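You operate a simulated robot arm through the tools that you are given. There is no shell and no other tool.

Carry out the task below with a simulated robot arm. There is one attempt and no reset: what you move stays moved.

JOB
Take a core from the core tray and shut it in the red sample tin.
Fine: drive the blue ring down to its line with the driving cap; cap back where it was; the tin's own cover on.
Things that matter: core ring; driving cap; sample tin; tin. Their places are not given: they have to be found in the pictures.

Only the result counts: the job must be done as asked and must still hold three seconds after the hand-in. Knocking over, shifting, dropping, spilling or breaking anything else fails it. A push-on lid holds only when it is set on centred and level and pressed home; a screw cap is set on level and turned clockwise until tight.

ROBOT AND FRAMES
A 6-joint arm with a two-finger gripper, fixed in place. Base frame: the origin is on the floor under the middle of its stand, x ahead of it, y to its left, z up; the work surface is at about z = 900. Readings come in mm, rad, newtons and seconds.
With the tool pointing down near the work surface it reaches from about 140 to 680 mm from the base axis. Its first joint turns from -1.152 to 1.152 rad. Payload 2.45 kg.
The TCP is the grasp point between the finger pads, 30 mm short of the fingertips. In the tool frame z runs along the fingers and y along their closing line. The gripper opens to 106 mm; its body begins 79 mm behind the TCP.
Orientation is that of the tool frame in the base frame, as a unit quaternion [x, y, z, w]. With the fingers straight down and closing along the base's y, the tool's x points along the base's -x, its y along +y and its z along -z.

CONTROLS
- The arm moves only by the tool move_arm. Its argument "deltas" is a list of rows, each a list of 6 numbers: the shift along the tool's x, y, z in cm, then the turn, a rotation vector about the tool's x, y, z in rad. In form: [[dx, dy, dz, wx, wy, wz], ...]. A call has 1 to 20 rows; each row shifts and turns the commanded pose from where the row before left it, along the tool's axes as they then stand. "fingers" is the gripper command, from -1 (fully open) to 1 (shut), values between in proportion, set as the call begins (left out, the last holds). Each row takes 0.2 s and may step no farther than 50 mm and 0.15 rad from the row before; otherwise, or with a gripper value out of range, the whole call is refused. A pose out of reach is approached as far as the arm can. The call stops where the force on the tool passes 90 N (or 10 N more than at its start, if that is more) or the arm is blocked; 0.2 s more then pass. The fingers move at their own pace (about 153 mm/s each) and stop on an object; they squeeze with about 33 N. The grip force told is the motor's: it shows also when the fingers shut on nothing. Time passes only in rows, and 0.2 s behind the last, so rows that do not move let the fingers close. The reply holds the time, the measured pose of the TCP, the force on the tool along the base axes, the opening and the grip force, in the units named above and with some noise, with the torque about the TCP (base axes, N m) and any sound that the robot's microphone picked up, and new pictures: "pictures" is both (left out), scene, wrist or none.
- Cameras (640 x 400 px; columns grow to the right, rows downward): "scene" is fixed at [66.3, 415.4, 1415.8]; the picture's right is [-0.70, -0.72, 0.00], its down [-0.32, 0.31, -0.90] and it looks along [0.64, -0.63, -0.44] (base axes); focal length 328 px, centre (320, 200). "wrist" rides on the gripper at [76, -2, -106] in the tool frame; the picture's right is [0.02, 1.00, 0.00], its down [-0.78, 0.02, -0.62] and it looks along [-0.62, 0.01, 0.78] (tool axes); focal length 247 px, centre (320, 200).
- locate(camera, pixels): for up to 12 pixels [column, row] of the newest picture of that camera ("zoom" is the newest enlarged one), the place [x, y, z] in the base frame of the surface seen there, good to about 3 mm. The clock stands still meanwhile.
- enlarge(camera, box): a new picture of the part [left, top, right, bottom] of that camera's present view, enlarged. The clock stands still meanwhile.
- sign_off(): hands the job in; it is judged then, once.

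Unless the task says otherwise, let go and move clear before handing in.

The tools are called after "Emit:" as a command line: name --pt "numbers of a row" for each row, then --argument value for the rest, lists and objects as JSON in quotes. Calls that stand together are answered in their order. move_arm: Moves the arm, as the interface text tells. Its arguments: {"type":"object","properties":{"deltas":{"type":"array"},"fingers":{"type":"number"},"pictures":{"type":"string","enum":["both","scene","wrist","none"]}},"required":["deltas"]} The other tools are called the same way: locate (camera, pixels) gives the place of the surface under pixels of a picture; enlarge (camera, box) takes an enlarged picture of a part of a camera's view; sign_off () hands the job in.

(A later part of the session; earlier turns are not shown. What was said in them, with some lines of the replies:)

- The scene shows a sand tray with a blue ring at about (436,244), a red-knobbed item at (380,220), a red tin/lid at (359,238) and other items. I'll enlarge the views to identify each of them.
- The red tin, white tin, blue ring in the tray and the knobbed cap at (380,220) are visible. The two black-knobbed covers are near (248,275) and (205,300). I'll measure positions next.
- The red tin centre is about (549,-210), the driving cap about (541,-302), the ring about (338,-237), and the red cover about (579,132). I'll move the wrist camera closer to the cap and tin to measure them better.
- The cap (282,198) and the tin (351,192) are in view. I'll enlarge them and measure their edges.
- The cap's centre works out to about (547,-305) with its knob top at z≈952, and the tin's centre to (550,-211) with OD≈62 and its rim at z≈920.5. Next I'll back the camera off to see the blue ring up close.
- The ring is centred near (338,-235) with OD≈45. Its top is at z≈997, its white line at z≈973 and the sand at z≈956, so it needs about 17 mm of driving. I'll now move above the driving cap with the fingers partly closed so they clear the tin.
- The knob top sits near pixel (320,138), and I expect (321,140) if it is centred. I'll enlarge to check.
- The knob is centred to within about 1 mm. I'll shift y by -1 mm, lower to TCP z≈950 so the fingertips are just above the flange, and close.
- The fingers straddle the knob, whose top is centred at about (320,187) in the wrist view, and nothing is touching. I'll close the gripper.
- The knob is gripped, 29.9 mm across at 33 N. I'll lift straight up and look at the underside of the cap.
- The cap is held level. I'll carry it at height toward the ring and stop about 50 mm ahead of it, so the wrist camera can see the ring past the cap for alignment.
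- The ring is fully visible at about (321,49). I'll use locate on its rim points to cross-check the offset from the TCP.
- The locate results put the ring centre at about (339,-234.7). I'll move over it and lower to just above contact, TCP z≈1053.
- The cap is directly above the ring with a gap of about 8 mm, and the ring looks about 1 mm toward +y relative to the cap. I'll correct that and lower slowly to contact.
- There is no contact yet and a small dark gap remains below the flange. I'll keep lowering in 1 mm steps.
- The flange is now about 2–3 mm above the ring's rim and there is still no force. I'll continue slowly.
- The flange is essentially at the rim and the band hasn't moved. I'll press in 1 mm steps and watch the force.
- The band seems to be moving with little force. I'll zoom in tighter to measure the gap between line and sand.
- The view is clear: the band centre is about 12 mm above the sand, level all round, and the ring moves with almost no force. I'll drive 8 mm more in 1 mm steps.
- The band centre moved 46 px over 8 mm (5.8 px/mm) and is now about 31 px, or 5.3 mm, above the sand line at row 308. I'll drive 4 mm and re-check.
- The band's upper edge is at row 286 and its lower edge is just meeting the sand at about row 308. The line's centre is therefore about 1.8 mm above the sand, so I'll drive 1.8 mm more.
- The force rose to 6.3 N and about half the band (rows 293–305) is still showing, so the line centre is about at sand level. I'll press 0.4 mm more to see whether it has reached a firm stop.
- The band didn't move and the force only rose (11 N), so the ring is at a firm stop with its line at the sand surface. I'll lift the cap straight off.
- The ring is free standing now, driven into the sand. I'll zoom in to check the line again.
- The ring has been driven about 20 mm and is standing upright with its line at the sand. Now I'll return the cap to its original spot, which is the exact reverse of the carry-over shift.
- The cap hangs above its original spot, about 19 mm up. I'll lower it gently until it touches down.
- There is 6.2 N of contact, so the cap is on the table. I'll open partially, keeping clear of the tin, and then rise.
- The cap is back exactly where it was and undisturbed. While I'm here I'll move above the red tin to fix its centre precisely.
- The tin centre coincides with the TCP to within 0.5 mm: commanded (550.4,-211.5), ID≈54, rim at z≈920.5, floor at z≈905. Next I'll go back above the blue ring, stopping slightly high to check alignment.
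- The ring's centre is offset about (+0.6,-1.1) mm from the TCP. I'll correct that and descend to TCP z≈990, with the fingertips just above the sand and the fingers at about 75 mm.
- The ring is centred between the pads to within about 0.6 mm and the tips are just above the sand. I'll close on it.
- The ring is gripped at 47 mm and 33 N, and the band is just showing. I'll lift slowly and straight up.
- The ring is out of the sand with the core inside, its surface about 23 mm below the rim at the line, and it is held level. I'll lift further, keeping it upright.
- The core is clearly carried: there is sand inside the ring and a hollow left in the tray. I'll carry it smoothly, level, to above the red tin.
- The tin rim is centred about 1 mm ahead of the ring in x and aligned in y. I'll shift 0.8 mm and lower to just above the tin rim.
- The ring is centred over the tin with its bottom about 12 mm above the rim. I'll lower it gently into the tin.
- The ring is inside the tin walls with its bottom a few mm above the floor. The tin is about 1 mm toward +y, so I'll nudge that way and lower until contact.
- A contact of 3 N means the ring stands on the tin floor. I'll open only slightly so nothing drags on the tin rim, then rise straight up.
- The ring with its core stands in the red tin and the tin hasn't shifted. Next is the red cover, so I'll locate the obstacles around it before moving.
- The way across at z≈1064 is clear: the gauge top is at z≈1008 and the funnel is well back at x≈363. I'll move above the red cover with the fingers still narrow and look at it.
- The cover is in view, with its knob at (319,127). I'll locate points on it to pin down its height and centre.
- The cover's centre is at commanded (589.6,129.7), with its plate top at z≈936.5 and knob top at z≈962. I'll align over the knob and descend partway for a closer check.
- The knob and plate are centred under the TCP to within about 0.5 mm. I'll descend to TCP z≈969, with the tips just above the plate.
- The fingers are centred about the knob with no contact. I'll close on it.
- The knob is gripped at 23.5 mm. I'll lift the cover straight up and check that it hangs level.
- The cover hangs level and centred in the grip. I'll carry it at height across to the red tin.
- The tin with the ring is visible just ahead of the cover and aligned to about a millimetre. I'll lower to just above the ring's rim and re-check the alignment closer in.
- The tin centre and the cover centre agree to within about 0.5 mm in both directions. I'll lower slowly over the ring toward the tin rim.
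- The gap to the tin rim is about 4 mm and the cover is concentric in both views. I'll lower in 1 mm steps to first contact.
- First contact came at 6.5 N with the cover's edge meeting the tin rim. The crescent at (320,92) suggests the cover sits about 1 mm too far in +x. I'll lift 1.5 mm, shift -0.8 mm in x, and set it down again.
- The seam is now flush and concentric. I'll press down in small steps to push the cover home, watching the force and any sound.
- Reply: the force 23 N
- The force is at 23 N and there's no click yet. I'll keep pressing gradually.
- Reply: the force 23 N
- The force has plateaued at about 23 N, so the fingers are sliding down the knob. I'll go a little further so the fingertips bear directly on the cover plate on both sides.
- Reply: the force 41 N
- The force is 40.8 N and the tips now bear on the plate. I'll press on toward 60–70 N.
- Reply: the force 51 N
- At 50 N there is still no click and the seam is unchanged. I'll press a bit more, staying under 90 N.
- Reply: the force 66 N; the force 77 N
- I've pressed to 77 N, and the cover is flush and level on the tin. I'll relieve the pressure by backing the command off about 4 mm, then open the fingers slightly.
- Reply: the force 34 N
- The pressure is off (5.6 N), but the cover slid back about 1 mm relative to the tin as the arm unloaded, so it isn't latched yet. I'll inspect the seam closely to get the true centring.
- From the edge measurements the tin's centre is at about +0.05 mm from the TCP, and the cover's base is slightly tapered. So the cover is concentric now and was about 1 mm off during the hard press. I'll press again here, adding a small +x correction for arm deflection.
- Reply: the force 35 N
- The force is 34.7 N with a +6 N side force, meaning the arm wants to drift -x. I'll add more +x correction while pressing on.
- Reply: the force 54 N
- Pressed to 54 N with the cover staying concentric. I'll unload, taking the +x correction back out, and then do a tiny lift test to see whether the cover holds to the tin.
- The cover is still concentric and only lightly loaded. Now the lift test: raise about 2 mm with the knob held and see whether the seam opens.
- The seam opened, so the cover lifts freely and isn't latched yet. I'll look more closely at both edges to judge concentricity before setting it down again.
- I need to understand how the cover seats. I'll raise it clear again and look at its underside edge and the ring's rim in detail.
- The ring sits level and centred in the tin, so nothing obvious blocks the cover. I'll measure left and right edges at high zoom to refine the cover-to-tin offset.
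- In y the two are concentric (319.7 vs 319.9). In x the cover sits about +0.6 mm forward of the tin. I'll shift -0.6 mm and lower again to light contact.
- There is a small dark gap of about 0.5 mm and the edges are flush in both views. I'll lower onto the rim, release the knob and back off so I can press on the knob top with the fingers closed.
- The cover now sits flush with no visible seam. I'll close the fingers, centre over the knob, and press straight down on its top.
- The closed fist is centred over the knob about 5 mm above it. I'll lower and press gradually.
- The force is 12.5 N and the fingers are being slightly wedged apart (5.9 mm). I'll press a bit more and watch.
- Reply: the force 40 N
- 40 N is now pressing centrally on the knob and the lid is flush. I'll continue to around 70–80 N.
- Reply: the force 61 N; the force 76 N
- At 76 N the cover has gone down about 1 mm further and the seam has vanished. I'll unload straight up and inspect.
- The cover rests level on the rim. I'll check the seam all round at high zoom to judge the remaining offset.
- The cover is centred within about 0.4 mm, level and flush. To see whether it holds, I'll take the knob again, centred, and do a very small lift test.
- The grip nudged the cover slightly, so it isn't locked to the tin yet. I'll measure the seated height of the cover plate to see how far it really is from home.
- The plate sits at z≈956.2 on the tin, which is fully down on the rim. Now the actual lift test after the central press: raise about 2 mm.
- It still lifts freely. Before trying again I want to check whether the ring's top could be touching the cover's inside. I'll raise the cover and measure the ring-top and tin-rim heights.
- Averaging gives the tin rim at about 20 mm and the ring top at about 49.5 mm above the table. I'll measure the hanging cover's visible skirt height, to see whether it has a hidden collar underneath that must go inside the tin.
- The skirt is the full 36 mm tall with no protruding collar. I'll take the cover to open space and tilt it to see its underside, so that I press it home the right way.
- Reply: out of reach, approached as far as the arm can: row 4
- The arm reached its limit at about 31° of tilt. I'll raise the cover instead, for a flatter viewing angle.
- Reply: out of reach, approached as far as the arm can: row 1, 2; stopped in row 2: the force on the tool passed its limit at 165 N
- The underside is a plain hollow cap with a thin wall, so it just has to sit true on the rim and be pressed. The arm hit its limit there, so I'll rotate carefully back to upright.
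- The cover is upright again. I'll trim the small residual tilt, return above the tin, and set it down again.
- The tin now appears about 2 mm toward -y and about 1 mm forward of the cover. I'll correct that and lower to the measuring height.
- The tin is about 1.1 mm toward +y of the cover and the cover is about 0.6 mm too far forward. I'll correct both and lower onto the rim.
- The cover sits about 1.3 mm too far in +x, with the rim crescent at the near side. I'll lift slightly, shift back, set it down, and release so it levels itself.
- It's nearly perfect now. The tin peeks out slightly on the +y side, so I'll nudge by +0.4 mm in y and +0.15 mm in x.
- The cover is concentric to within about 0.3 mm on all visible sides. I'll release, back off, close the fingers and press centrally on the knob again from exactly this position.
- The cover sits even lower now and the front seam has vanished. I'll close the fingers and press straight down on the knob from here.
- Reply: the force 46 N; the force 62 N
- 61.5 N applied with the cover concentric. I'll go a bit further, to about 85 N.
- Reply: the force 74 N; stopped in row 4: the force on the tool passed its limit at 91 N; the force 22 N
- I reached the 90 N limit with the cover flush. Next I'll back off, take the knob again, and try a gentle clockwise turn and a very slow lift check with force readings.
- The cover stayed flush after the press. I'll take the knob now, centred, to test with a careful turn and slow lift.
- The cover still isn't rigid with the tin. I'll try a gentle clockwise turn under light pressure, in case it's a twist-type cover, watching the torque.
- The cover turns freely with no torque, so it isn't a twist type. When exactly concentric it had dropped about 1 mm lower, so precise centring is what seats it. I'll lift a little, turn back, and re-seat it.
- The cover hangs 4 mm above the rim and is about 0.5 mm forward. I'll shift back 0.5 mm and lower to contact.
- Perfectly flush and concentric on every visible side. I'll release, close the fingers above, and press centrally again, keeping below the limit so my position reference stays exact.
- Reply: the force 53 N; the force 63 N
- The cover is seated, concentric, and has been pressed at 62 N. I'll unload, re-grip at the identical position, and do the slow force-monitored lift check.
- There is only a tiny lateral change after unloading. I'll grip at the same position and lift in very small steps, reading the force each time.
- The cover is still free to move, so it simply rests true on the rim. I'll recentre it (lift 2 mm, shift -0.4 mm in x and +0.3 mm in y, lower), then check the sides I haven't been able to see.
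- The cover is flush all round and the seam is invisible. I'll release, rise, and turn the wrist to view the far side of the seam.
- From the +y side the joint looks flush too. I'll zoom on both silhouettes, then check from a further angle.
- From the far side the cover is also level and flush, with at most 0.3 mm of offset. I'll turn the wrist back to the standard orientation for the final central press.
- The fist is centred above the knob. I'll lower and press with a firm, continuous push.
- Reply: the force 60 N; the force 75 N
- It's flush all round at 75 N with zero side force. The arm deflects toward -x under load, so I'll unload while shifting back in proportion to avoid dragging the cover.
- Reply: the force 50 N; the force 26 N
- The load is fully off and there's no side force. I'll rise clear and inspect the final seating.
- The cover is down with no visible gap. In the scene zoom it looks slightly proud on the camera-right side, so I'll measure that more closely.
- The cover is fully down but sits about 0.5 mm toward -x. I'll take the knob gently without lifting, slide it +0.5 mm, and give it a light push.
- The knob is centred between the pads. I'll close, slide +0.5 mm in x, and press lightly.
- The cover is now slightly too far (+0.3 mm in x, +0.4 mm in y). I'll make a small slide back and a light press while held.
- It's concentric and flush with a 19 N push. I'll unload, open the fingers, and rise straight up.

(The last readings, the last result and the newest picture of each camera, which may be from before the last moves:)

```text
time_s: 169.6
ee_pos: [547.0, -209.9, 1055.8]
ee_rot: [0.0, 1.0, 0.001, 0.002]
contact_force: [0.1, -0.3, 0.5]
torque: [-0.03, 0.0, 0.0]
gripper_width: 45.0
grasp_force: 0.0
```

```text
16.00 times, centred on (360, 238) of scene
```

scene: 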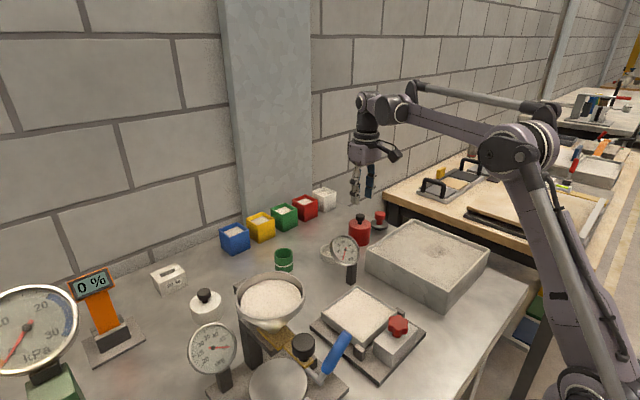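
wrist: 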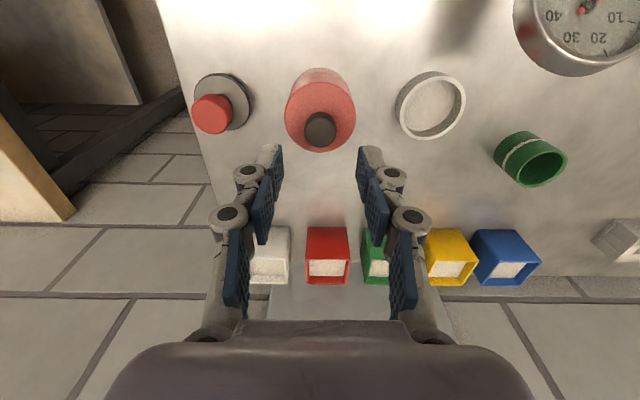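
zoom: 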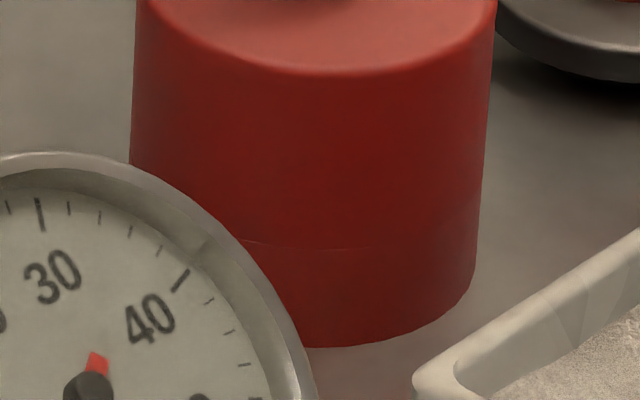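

The cover is home, within about 0.6 mm of centre. I'll give it one last central press from above with the fingers closed so the final action on it is a firm push.

Emit:
move_arm --pt "0 0 0 0 0 0" --pt "0 0 0 0 0 0" --pt "0 0 0 0 0 0" --pt "0 0 2.0 0 0 0" --pt "0 0 1.8 0 0 0" --pt "0 0 0.5 0 0 0" --pt "0 0 0.1 0 0 0" --pt "0 0 0.1 0 0 0" --pt "0 0 0 0 0 0" --fingers 1 --pictures "none"

Emit:
move_arm --pt "-0.005 0 0.1 0 0 0" --pt "-0.005 0 0.1 0 0 0" --pt "-0.005 0 0.1 0 0 0" --pt "-0.005 0 0.1 0 0 0" --pt "0 0 0.05 0 0 0" --pt "0 0 0 0 0 0" --pt "0 0 0 0 0 0" --fingers 1 --pictures "both"

Emit:
enlarge --camera "scene" --box '[340, 225, 380, 250]'

Emit:
enlarge --camera "wrist" --box '[275, 70, 365, 130]'

```text
time_s: 171.6
ee_pos: [547.6, -209.3, 1011.1]
ee_rot: [0.0, 1.0, 0.001, 0.002]
contact_force: [-0.2, -0.4, -0.8]
torque: [0.0, -0.01, 0.03]
gripper_width: 0.0
grasp_force: 28.6
```

```text
time_s: 173.2
ee_pos: [547.0, -209.0, 1008.6]
ee_rot: [0.0, 1.0, 0.001, 0.001]
contact_force: [0.8, -0.9, 50.6]
torque: [0.01, -0.02, -0.01]
gripper_width: 5.9
grasp_force: 28.9
```

scene: 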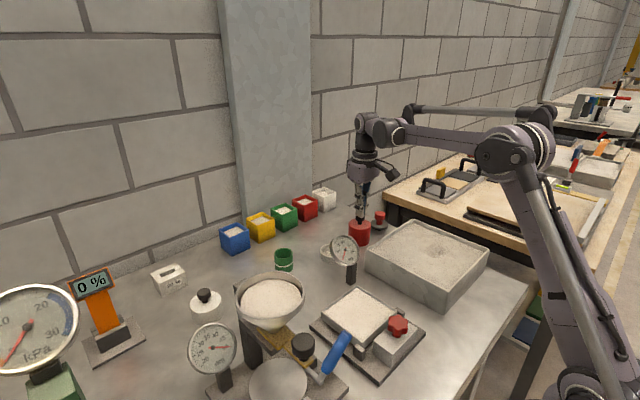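
wrist: 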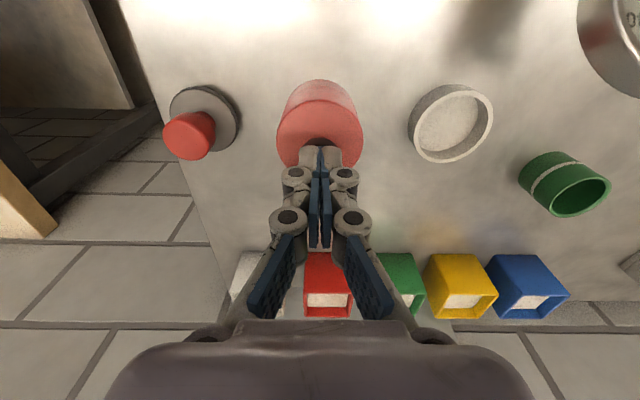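

```text
16.00 times, centred on (360, 238) of scene
```

zoom: 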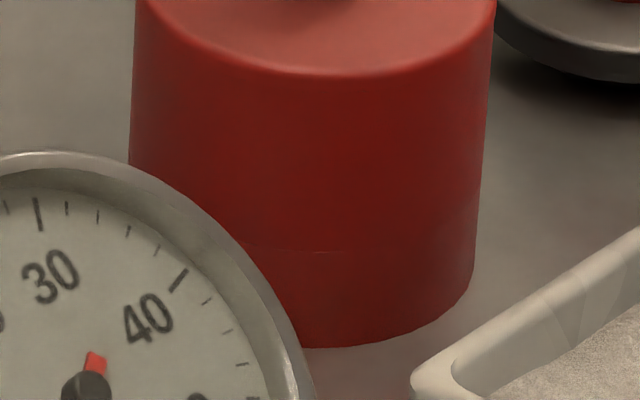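

```text
6.67 times, centred on (320, 100) of wrist
```

zoom: 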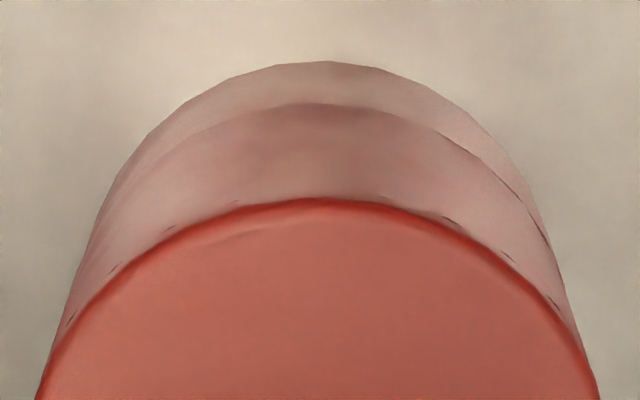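

50 N is applied and the lid is flush. I'll unload gradually with minimal side motion, then retract.

Emit:
move_arm --pt "0.005 0.01 -0.1 0 0 0" --pt "0.005 0.01 -0.1 0 0 0" --pt "0.005 0.005 -0.1 0 0 0" --pt "0.005 0 -0.1 0 0 0" --pt "0 0 -0.1 0 0 0" --pt "0 0 -0.2 0 0 0" --pt "0 0 -1.0 0 0 0" --pt "0 0 -3.5 0 0 0" --pt "0 0 0 0 0 0" --fingers 1 --pictures "both"

Emit:
enlarge --camera "scene" --box '[340, 225, 380, 250]'

Emit:
enlarge --camera "wrist" --box '[275, 55, 365, 115]'

```text
time_s: 175.2
ee_pos: [548.4, -208.4, 1058.8]
ee_rot: [0.0, 1.0, 0.0, 0.002]
contact_force: [-0.1, -0.3, 0.3]
torque: [0.0, 0.01, 0.02]
gripper_width: 0.2
grasp_force: 28.5
```

scene: 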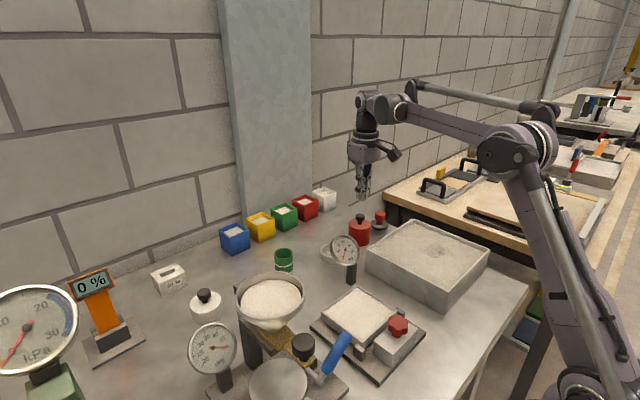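
wrist: 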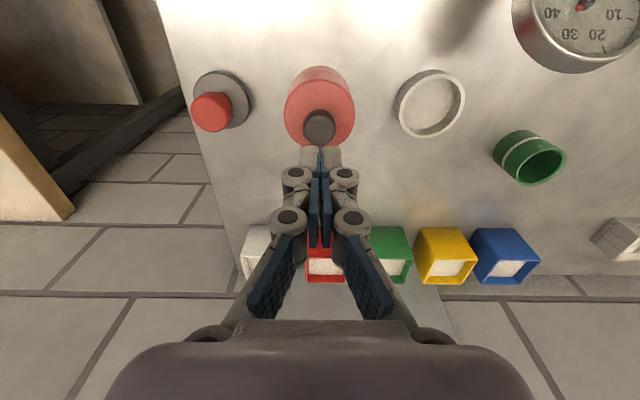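

```text
16.00 times, centred on (360, 238) of scene
```

zoom: 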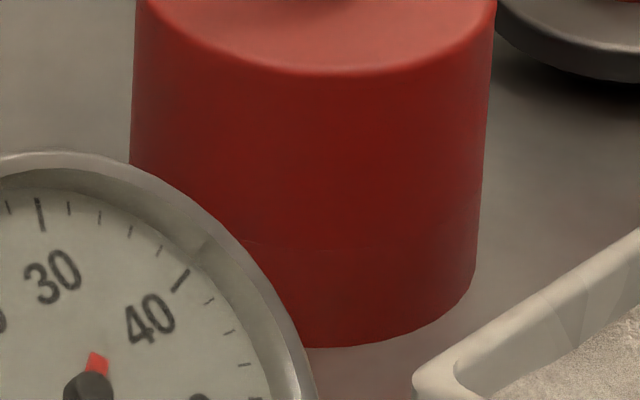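

```text
6.67 times, centred on (320, 85) of wrist
```

zoom: 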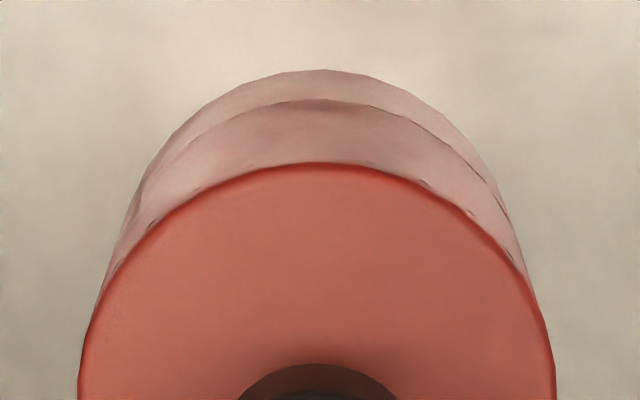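

The cover sits flush, level and centred. I'll open the fingers, retract to a clear position, and do a final check of the whole bench.

Emit:
move_arm --pt "0 0 -4.0 0 0 0" --pt "0 0 -4.0 0 0 0" --pt "0 0 -4.0 0 0 0" --pt "0 0 -4.0 0 0 0" --pt "4.4 0.2 -0.5 0 0 0" --pt "4.4 0.2 -0.5 0 0 0" --pt "4.4 0.2 -0.5 0 0 0" --pt "4.4 0.2 -0.5 0 0 0" --pt "4.4 0.2 -0.5 0 0 0" --pt "0 0 0 0 0 0" --fingers -1 --pictures "both"

Emit:
enlarge --camera "scene" --box '[320, 190, 500, 310]'

Emit:
enlarge --camera "scene" --box '[340, 210, 385, 250]'

Emit:
enlarge --camera "wrist" --box '[240, 140, 440, 270]'

```text
time_s: 177.4
ee_pos: [316.5, -193.6, 1204.2]
ee_rot: [0.001, 1.0, 0.001, 0.001]
contact_force: [-0.4, -0.4, -0.5]
torque: [0.03, -0.01, -0.03]
gripper_width: 106.1
grasp_force: 0.1
out of reach, approached as far as the arm can: row 3, 4
```

scene: 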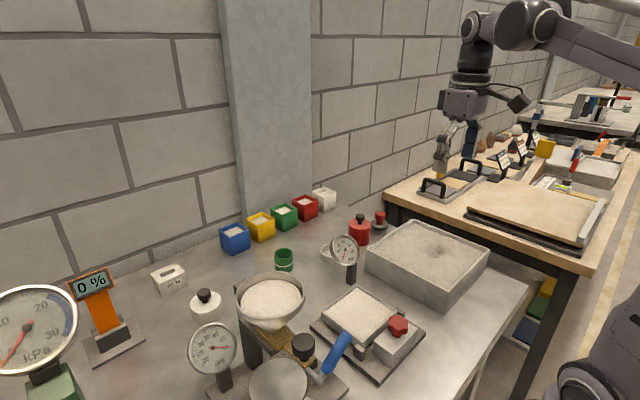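
wrist: 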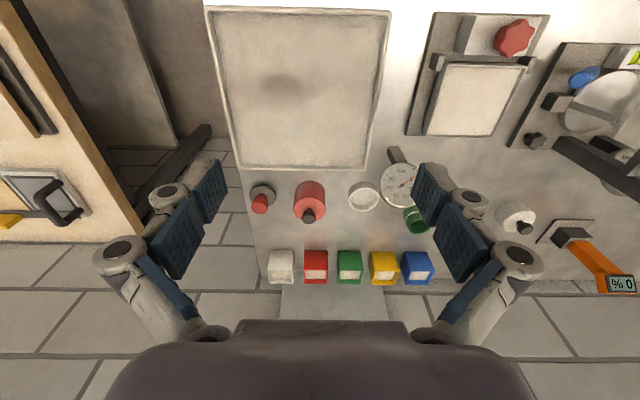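

```text
3.33 times, centred on (410, 250) of scene
```

zoom: 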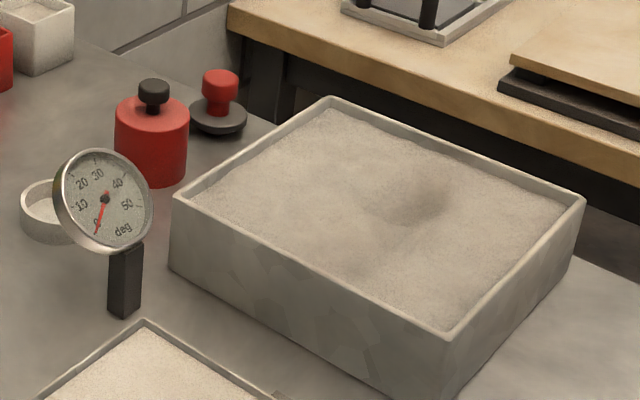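

```text
10.00 times, centred on (362, 230) of scene
```

zoom: 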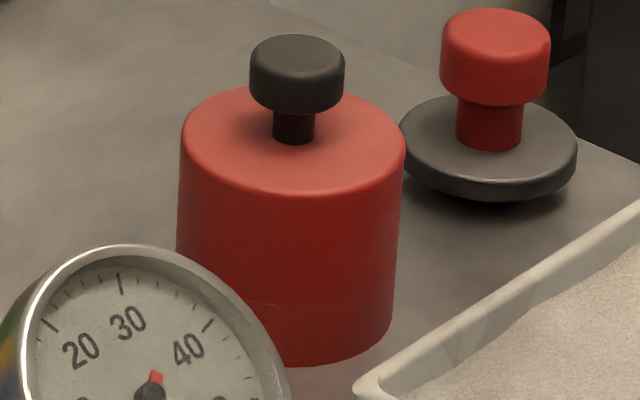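

```text
3.08 times, centred on (340, 205) of wrist
```

zoom: 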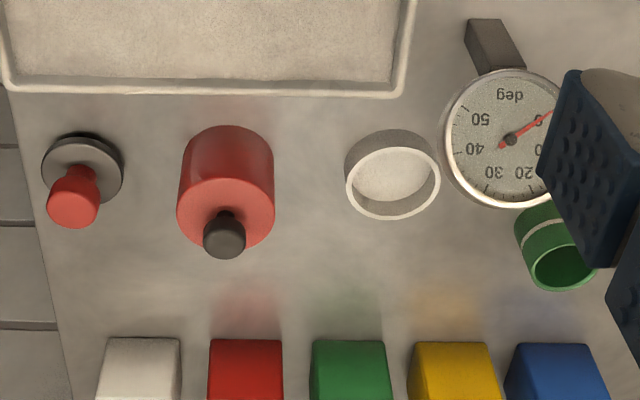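

The bench looks right. The red tin is closed flush with its own cover (scene 360,232), and the driving cap is back at (380,220). The tray is intact with only the core's hollow, nothing else moved, and the arm is clear with the gripper open. One caveat is that the cover never clicked or locked when I tested it. It rests on the rim, pressed down and centred to within about half a millimetre. I'll hand in now.

Emit:
sign_off

```text
The job is handed in.
```

I've handed the job in: the core is in the red tin with its own cover on, but that cover never locked in place. I don't have the judge's verdict.

- **Core:** I drove the blue ring down with the driving cap to a firm stop, with its line at the sand or up to about 2 mm below it. It came out with the core inside and stands in the red tin.
- **Driving cap:** It went back to where it was; before and after pictures match.
- **Cover:** It sits flush and level on the rim, centred to within about half a millimetre. I pressed it several times, up to 91 N, with a final push of about 50 N. It never clicked, and it lifted off freely each time I tested it. I did not lift it again after that last push. If "pressed home" means it must grip the tin, this part may fail.
- **Everything else:** I saw nothing shifted, knocked over or spilled. The arm is clear with the gripper open.
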